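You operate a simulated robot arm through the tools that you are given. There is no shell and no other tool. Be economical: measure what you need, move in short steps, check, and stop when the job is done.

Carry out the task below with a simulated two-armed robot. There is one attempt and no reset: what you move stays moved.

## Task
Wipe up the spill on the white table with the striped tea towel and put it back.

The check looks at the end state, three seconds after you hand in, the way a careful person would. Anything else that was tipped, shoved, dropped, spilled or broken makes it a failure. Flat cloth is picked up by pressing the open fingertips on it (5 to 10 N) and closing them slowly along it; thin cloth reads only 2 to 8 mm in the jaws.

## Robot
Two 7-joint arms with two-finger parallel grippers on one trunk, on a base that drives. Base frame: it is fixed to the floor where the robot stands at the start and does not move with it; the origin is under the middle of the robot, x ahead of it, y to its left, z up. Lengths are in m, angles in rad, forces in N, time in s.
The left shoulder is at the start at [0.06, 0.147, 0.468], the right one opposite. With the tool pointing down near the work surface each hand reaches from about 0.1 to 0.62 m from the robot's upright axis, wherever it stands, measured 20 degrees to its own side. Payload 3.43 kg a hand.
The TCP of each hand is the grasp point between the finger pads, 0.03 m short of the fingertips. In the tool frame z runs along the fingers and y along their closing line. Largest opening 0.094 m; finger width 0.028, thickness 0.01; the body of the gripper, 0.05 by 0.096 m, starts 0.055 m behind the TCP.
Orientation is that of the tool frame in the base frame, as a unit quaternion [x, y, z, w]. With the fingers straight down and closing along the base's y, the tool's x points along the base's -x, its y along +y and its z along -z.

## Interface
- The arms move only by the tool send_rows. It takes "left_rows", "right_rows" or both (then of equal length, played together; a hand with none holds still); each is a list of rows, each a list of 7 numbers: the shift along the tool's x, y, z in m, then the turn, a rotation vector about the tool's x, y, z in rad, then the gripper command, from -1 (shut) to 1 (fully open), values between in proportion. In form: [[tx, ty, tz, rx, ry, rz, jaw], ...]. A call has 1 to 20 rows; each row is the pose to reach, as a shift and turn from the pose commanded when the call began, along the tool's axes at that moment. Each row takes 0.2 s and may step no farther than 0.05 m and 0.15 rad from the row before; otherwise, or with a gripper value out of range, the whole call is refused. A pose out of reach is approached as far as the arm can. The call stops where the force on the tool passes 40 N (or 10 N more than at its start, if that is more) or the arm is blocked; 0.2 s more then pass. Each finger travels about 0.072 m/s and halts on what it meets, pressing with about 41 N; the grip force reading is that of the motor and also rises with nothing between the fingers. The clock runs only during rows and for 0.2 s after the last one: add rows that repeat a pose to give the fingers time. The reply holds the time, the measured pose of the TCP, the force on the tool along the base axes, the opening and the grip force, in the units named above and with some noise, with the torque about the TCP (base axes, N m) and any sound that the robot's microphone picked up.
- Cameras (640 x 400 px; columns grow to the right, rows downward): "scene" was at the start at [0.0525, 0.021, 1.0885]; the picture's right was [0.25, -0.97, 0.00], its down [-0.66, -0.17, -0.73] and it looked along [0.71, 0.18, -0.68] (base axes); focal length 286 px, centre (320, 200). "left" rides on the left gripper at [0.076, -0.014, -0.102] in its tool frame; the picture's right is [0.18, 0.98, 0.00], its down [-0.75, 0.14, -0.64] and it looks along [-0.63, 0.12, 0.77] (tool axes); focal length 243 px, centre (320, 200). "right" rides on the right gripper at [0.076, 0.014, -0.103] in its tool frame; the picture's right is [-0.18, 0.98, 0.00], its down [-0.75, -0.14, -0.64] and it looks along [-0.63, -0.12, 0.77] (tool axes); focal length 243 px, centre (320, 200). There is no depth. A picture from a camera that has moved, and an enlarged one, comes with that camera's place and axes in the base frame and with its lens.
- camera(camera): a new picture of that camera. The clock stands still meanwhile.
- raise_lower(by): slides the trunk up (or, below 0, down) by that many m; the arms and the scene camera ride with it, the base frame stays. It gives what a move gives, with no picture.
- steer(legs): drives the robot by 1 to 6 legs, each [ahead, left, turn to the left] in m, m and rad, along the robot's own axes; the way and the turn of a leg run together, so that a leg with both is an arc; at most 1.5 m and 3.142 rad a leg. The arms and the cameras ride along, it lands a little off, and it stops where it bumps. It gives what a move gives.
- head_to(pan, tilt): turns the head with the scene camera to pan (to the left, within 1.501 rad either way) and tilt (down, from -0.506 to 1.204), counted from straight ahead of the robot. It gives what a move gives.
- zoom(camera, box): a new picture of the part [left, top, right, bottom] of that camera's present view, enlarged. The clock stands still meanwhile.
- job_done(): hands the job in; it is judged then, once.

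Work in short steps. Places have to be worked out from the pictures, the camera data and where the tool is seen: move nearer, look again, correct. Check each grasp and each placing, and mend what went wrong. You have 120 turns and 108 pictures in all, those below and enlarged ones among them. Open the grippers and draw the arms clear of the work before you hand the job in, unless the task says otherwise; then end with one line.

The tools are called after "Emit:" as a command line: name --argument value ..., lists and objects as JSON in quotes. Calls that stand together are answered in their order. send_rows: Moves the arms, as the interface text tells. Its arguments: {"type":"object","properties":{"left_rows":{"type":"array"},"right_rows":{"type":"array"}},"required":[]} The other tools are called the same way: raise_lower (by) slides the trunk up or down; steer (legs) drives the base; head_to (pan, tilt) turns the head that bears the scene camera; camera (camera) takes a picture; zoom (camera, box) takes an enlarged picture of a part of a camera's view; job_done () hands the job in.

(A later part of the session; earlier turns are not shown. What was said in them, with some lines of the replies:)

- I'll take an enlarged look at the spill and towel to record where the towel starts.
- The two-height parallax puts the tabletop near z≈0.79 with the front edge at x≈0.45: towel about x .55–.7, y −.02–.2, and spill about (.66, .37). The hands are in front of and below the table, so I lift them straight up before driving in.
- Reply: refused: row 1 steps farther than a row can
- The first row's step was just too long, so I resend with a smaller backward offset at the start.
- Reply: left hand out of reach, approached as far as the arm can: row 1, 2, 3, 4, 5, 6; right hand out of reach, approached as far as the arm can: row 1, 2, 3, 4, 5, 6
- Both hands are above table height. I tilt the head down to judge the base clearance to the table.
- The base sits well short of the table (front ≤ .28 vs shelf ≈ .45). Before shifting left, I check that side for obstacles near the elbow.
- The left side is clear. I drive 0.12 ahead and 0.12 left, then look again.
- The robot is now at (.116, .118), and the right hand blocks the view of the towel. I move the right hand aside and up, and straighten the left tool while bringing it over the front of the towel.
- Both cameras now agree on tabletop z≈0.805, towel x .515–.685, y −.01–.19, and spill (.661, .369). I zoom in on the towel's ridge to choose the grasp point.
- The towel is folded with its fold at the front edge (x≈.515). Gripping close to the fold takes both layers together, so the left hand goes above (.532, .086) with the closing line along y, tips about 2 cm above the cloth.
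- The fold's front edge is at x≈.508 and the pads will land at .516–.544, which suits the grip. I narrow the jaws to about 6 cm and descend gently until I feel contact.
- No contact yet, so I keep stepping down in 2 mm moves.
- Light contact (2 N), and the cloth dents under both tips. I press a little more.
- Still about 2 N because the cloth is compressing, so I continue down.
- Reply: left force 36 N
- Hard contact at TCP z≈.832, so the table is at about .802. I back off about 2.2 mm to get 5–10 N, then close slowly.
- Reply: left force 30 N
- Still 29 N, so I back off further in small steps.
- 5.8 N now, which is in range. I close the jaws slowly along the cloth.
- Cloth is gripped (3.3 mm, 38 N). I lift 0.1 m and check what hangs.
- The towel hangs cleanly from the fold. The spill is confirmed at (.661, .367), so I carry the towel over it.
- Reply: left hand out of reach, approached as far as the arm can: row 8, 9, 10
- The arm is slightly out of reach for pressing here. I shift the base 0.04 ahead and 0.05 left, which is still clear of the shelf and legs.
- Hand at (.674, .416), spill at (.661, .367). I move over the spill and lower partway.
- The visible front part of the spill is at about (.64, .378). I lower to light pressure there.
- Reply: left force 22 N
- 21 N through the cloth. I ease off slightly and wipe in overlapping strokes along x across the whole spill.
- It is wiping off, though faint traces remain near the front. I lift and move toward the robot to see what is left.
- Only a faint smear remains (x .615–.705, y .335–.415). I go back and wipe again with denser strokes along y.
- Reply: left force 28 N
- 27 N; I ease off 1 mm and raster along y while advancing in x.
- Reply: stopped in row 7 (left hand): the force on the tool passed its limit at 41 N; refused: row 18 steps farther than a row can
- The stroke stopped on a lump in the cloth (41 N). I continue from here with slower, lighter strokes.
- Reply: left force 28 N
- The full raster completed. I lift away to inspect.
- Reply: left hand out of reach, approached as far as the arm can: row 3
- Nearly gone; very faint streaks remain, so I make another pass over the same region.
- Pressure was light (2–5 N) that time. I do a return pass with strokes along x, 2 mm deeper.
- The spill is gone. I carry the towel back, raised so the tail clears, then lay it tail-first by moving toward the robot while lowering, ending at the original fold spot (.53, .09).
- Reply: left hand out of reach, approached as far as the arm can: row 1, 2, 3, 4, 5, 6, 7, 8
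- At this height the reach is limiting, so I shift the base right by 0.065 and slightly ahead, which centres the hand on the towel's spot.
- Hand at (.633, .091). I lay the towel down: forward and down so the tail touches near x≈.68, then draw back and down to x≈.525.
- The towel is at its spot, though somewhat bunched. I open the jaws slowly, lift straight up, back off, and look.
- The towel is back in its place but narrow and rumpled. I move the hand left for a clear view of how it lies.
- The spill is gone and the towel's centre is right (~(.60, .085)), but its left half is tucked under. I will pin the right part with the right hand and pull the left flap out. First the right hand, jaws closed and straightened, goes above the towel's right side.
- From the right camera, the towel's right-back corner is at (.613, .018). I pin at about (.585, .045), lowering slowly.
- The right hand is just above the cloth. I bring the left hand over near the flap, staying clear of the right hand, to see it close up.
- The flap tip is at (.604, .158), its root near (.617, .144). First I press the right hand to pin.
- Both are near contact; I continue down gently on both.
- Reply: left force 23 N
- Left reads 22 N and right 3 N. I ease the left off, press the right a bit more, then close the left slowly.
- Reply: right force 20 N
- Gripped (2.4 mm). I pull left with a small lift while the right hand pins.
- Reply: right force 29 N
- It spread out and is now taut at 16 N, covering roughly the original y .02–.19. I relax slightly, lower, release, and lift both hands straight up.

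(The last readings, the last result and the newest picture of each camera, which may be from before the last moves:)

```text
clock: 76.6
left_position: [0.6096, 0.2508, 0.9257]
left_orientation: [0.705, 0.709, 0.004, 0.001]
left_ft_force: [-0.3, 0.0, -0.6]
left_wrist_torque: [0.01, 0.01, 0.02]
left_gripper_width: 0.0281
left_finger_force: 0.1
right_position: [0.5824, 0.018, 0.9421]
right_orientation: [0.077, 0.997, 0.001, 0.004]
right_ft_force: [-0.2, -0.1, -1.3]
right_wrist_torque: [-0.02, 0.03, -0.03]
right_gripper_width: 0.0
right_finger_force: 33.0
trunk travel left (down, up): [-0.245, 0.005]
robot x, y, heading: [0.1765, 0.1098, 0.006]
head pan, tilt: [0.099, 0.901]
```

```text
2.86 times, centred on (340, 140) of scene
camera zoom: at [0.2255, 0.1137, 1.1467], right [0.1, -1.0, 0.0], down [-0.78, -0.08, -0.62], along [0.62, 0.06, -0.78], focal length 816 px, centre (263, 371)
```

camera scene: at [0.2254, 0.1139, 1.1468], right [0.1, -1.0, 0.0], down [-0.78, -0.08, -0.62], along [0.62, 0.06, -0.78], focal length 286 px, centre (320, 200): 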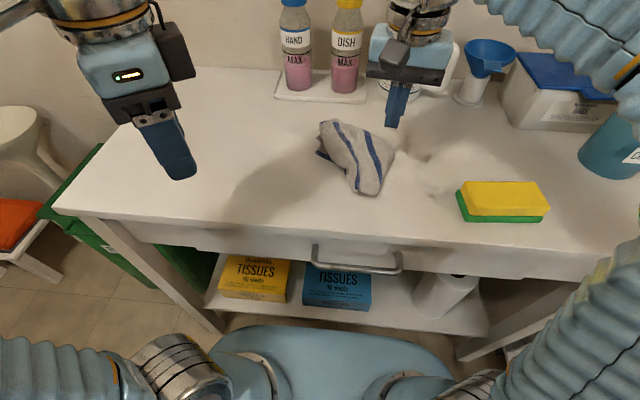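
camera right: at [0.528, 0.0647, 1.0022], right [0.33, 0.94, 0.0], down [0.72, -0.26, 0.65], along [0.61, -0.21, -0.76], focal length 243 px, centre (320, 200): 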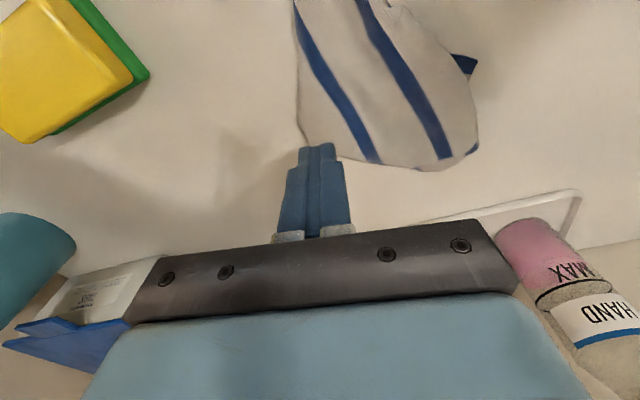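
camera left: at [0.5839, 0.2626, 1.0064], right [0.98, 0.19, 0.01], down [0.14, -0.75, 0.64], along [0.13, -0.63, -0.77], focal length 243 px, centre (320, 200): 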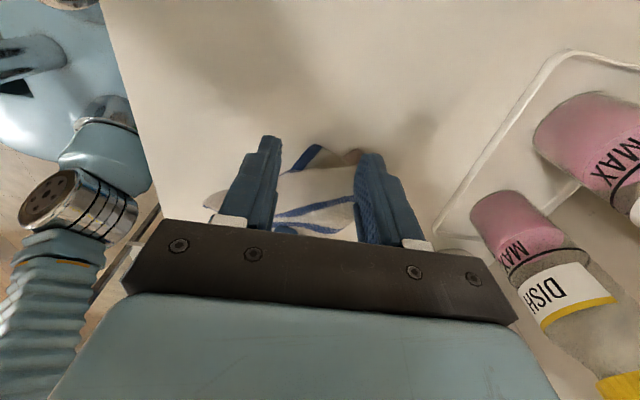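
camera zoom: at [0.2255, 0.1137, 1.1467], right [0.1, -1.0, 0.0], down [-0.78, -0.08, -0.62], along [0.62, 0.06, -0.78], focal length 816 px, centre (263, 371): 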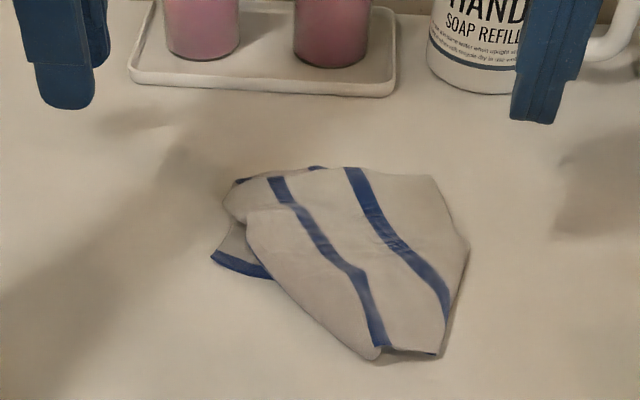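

The towel lies flat over x .52–.68, y .02–.18, essentially its original footprint. I open the grippers and draw both arms back clear, then check the whole scene.

Emit:
send_rows --left_rows '[[0.01, -0.035, -0.005, 0, 0, 0, 0.2], [0.02, -0.07, -0.01, 0, 0, 0, 0.5], [0.03, -0.105, -0.01, 0, 0, 0, 1], [0.04, -0.14, -0.01, 0, 0, 0, 1], [0.05, -0.175, -0.01, 0, 0, 0, 1], [0.06, -0.21, -0.01, 0, 0, 0, 1]]' --right_rows '[[0.03, -0.02, -0.01, 0, 0, 0, 0], [0.06, -0.04, -0.02, 0, 0, 0, 0.5], [0.09, -0.06, -0.03, 0, 0, 0, 1], [0.12, -0.09, -0.03, 0, 0, 0, 1], [0.15, -0.12, -0.03, 0, 0, 0, 1], [0.165, -0.15, -0.03, 0, 0, 0, 1]]'

Emit:
camera --camera "scene"

Emit:
zoom --camera "scene" --box '[120, 60, 380, 220]'

```text
clock: 78.0
left_position: [0.4002, 0.3121, 0.9334]
left_orientation: [0.705, 0.71, 0.003, 0.0]
left_ft_force: [0.3, -0.8, -0.9]
left_wrist_torque: [0.01, 0.02, 0.0]
left_gripper_width: 0.0939
left_finger_force: 0.0
right_position: [0.3949, -0.1064, 0.9712]
right_orientation: [0.076, 0.997, 0.001, 0.003]
right_ft_force: [0.0, 0.5, -0.8]
right_wrist_torque: [0.01, 0.07, -0.02]
right_gripper_width: 0.0938
right_finger_force: 0.2
trunk travel left (down, up): [-0.245, 0.005]
robot x, y, heading: [0.1788, 0.1023, -0.0]
head pan, tilt: [0.099, 0.901]
```

```text
53 pictures are left
camera scene: at [0.2256, 0.1136, 1.1468], right [0.1, -1.0, 0.0], down [-0.78, -0.08, -0.62], along [0.62, 0.06, -0.78], focal length 286 px, centre (320, 200)
```

scene: 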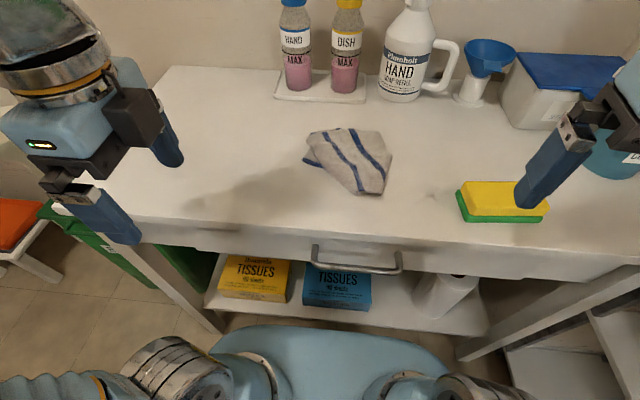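

```text
2.46 times, centred on (250, 140) of scene
camera zoom: at [0.2256, 0.1136, 1.1468], right [0.1, -1.0, 0.0], down [-0.78, -0.08, -0.62], along [0.62, 0.06, -0.78], focal length 703 px, centre (492, 348)
```

zoom: 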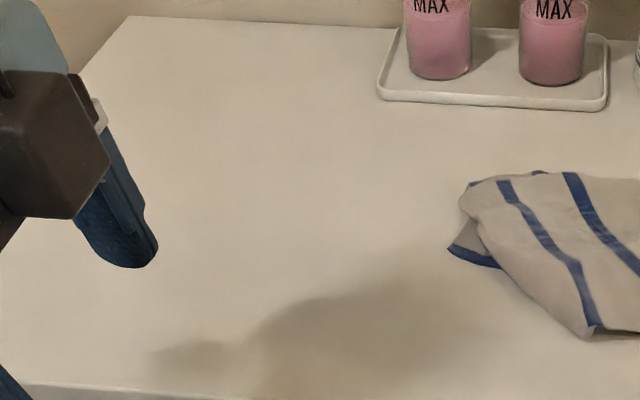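

The spill is gone, the towel is back, and nothing else was disturbed. I back the base away so the arms clear the table and take a final look.

Emit:
steer --legs '[[-0.15, 0, 0]]'

Emit:
zoom --camera "scene" --box '[100, 0, 560, 260]'

```text
clock: 79.3
left_position: [0.25, 0.3104, 0.9331]
left_orientation: [0.704, 0.71, 0.005, 0.002]
left_ft_force: [0.2, 0.3, 0.0]
left_wrist_torque: [0.03, 0.01, -0.05]
left_gripper_width: 0.094
left_finger_force: 0.0
right_position: [0.2448, -0.1051, 0.9707]
right_orientation: [0.076, 0.997, 0.001, 0.003]
right_ft_force: [-0.1, 0.2, -0.2]
right_wrist_torque: [0.0, -0.01, 0.01]
right_gripper_width: 0.094
right_finger_force: 0.2
trunk travel left (down, up): [-0.245, 0.005]
robot x, y, heading: [0.0229, 0.1089, 0.002]
head pan, tilt: [0.099, 0.901]
```

```text
1.39 times, centred on (330, 130) of scene
camera zoom: at [0.0751, 0.1138, 1.1468], right [0.1, -1.0, 0.0], down [-0.78, -0.08, -0.62], along [0.62, 0.06, -0.78], focal length 397 px, centre (306, 297)
```

zoom: 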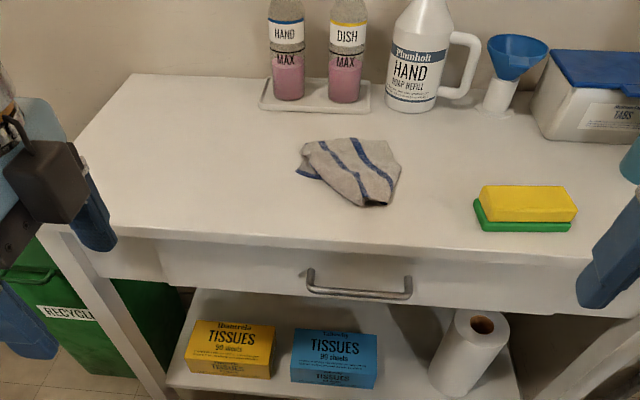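

The table is clean, the towel is in its place, and both arms are clear with open grippers. I hand in.

Emit:
job_done

```text
The job is handed in.
```

The spill is wiped up with no visible trace, and the striped tea towel is back in its original spot, lying flat but a little less neatly folded than before. Nothing else on the table looks moved.
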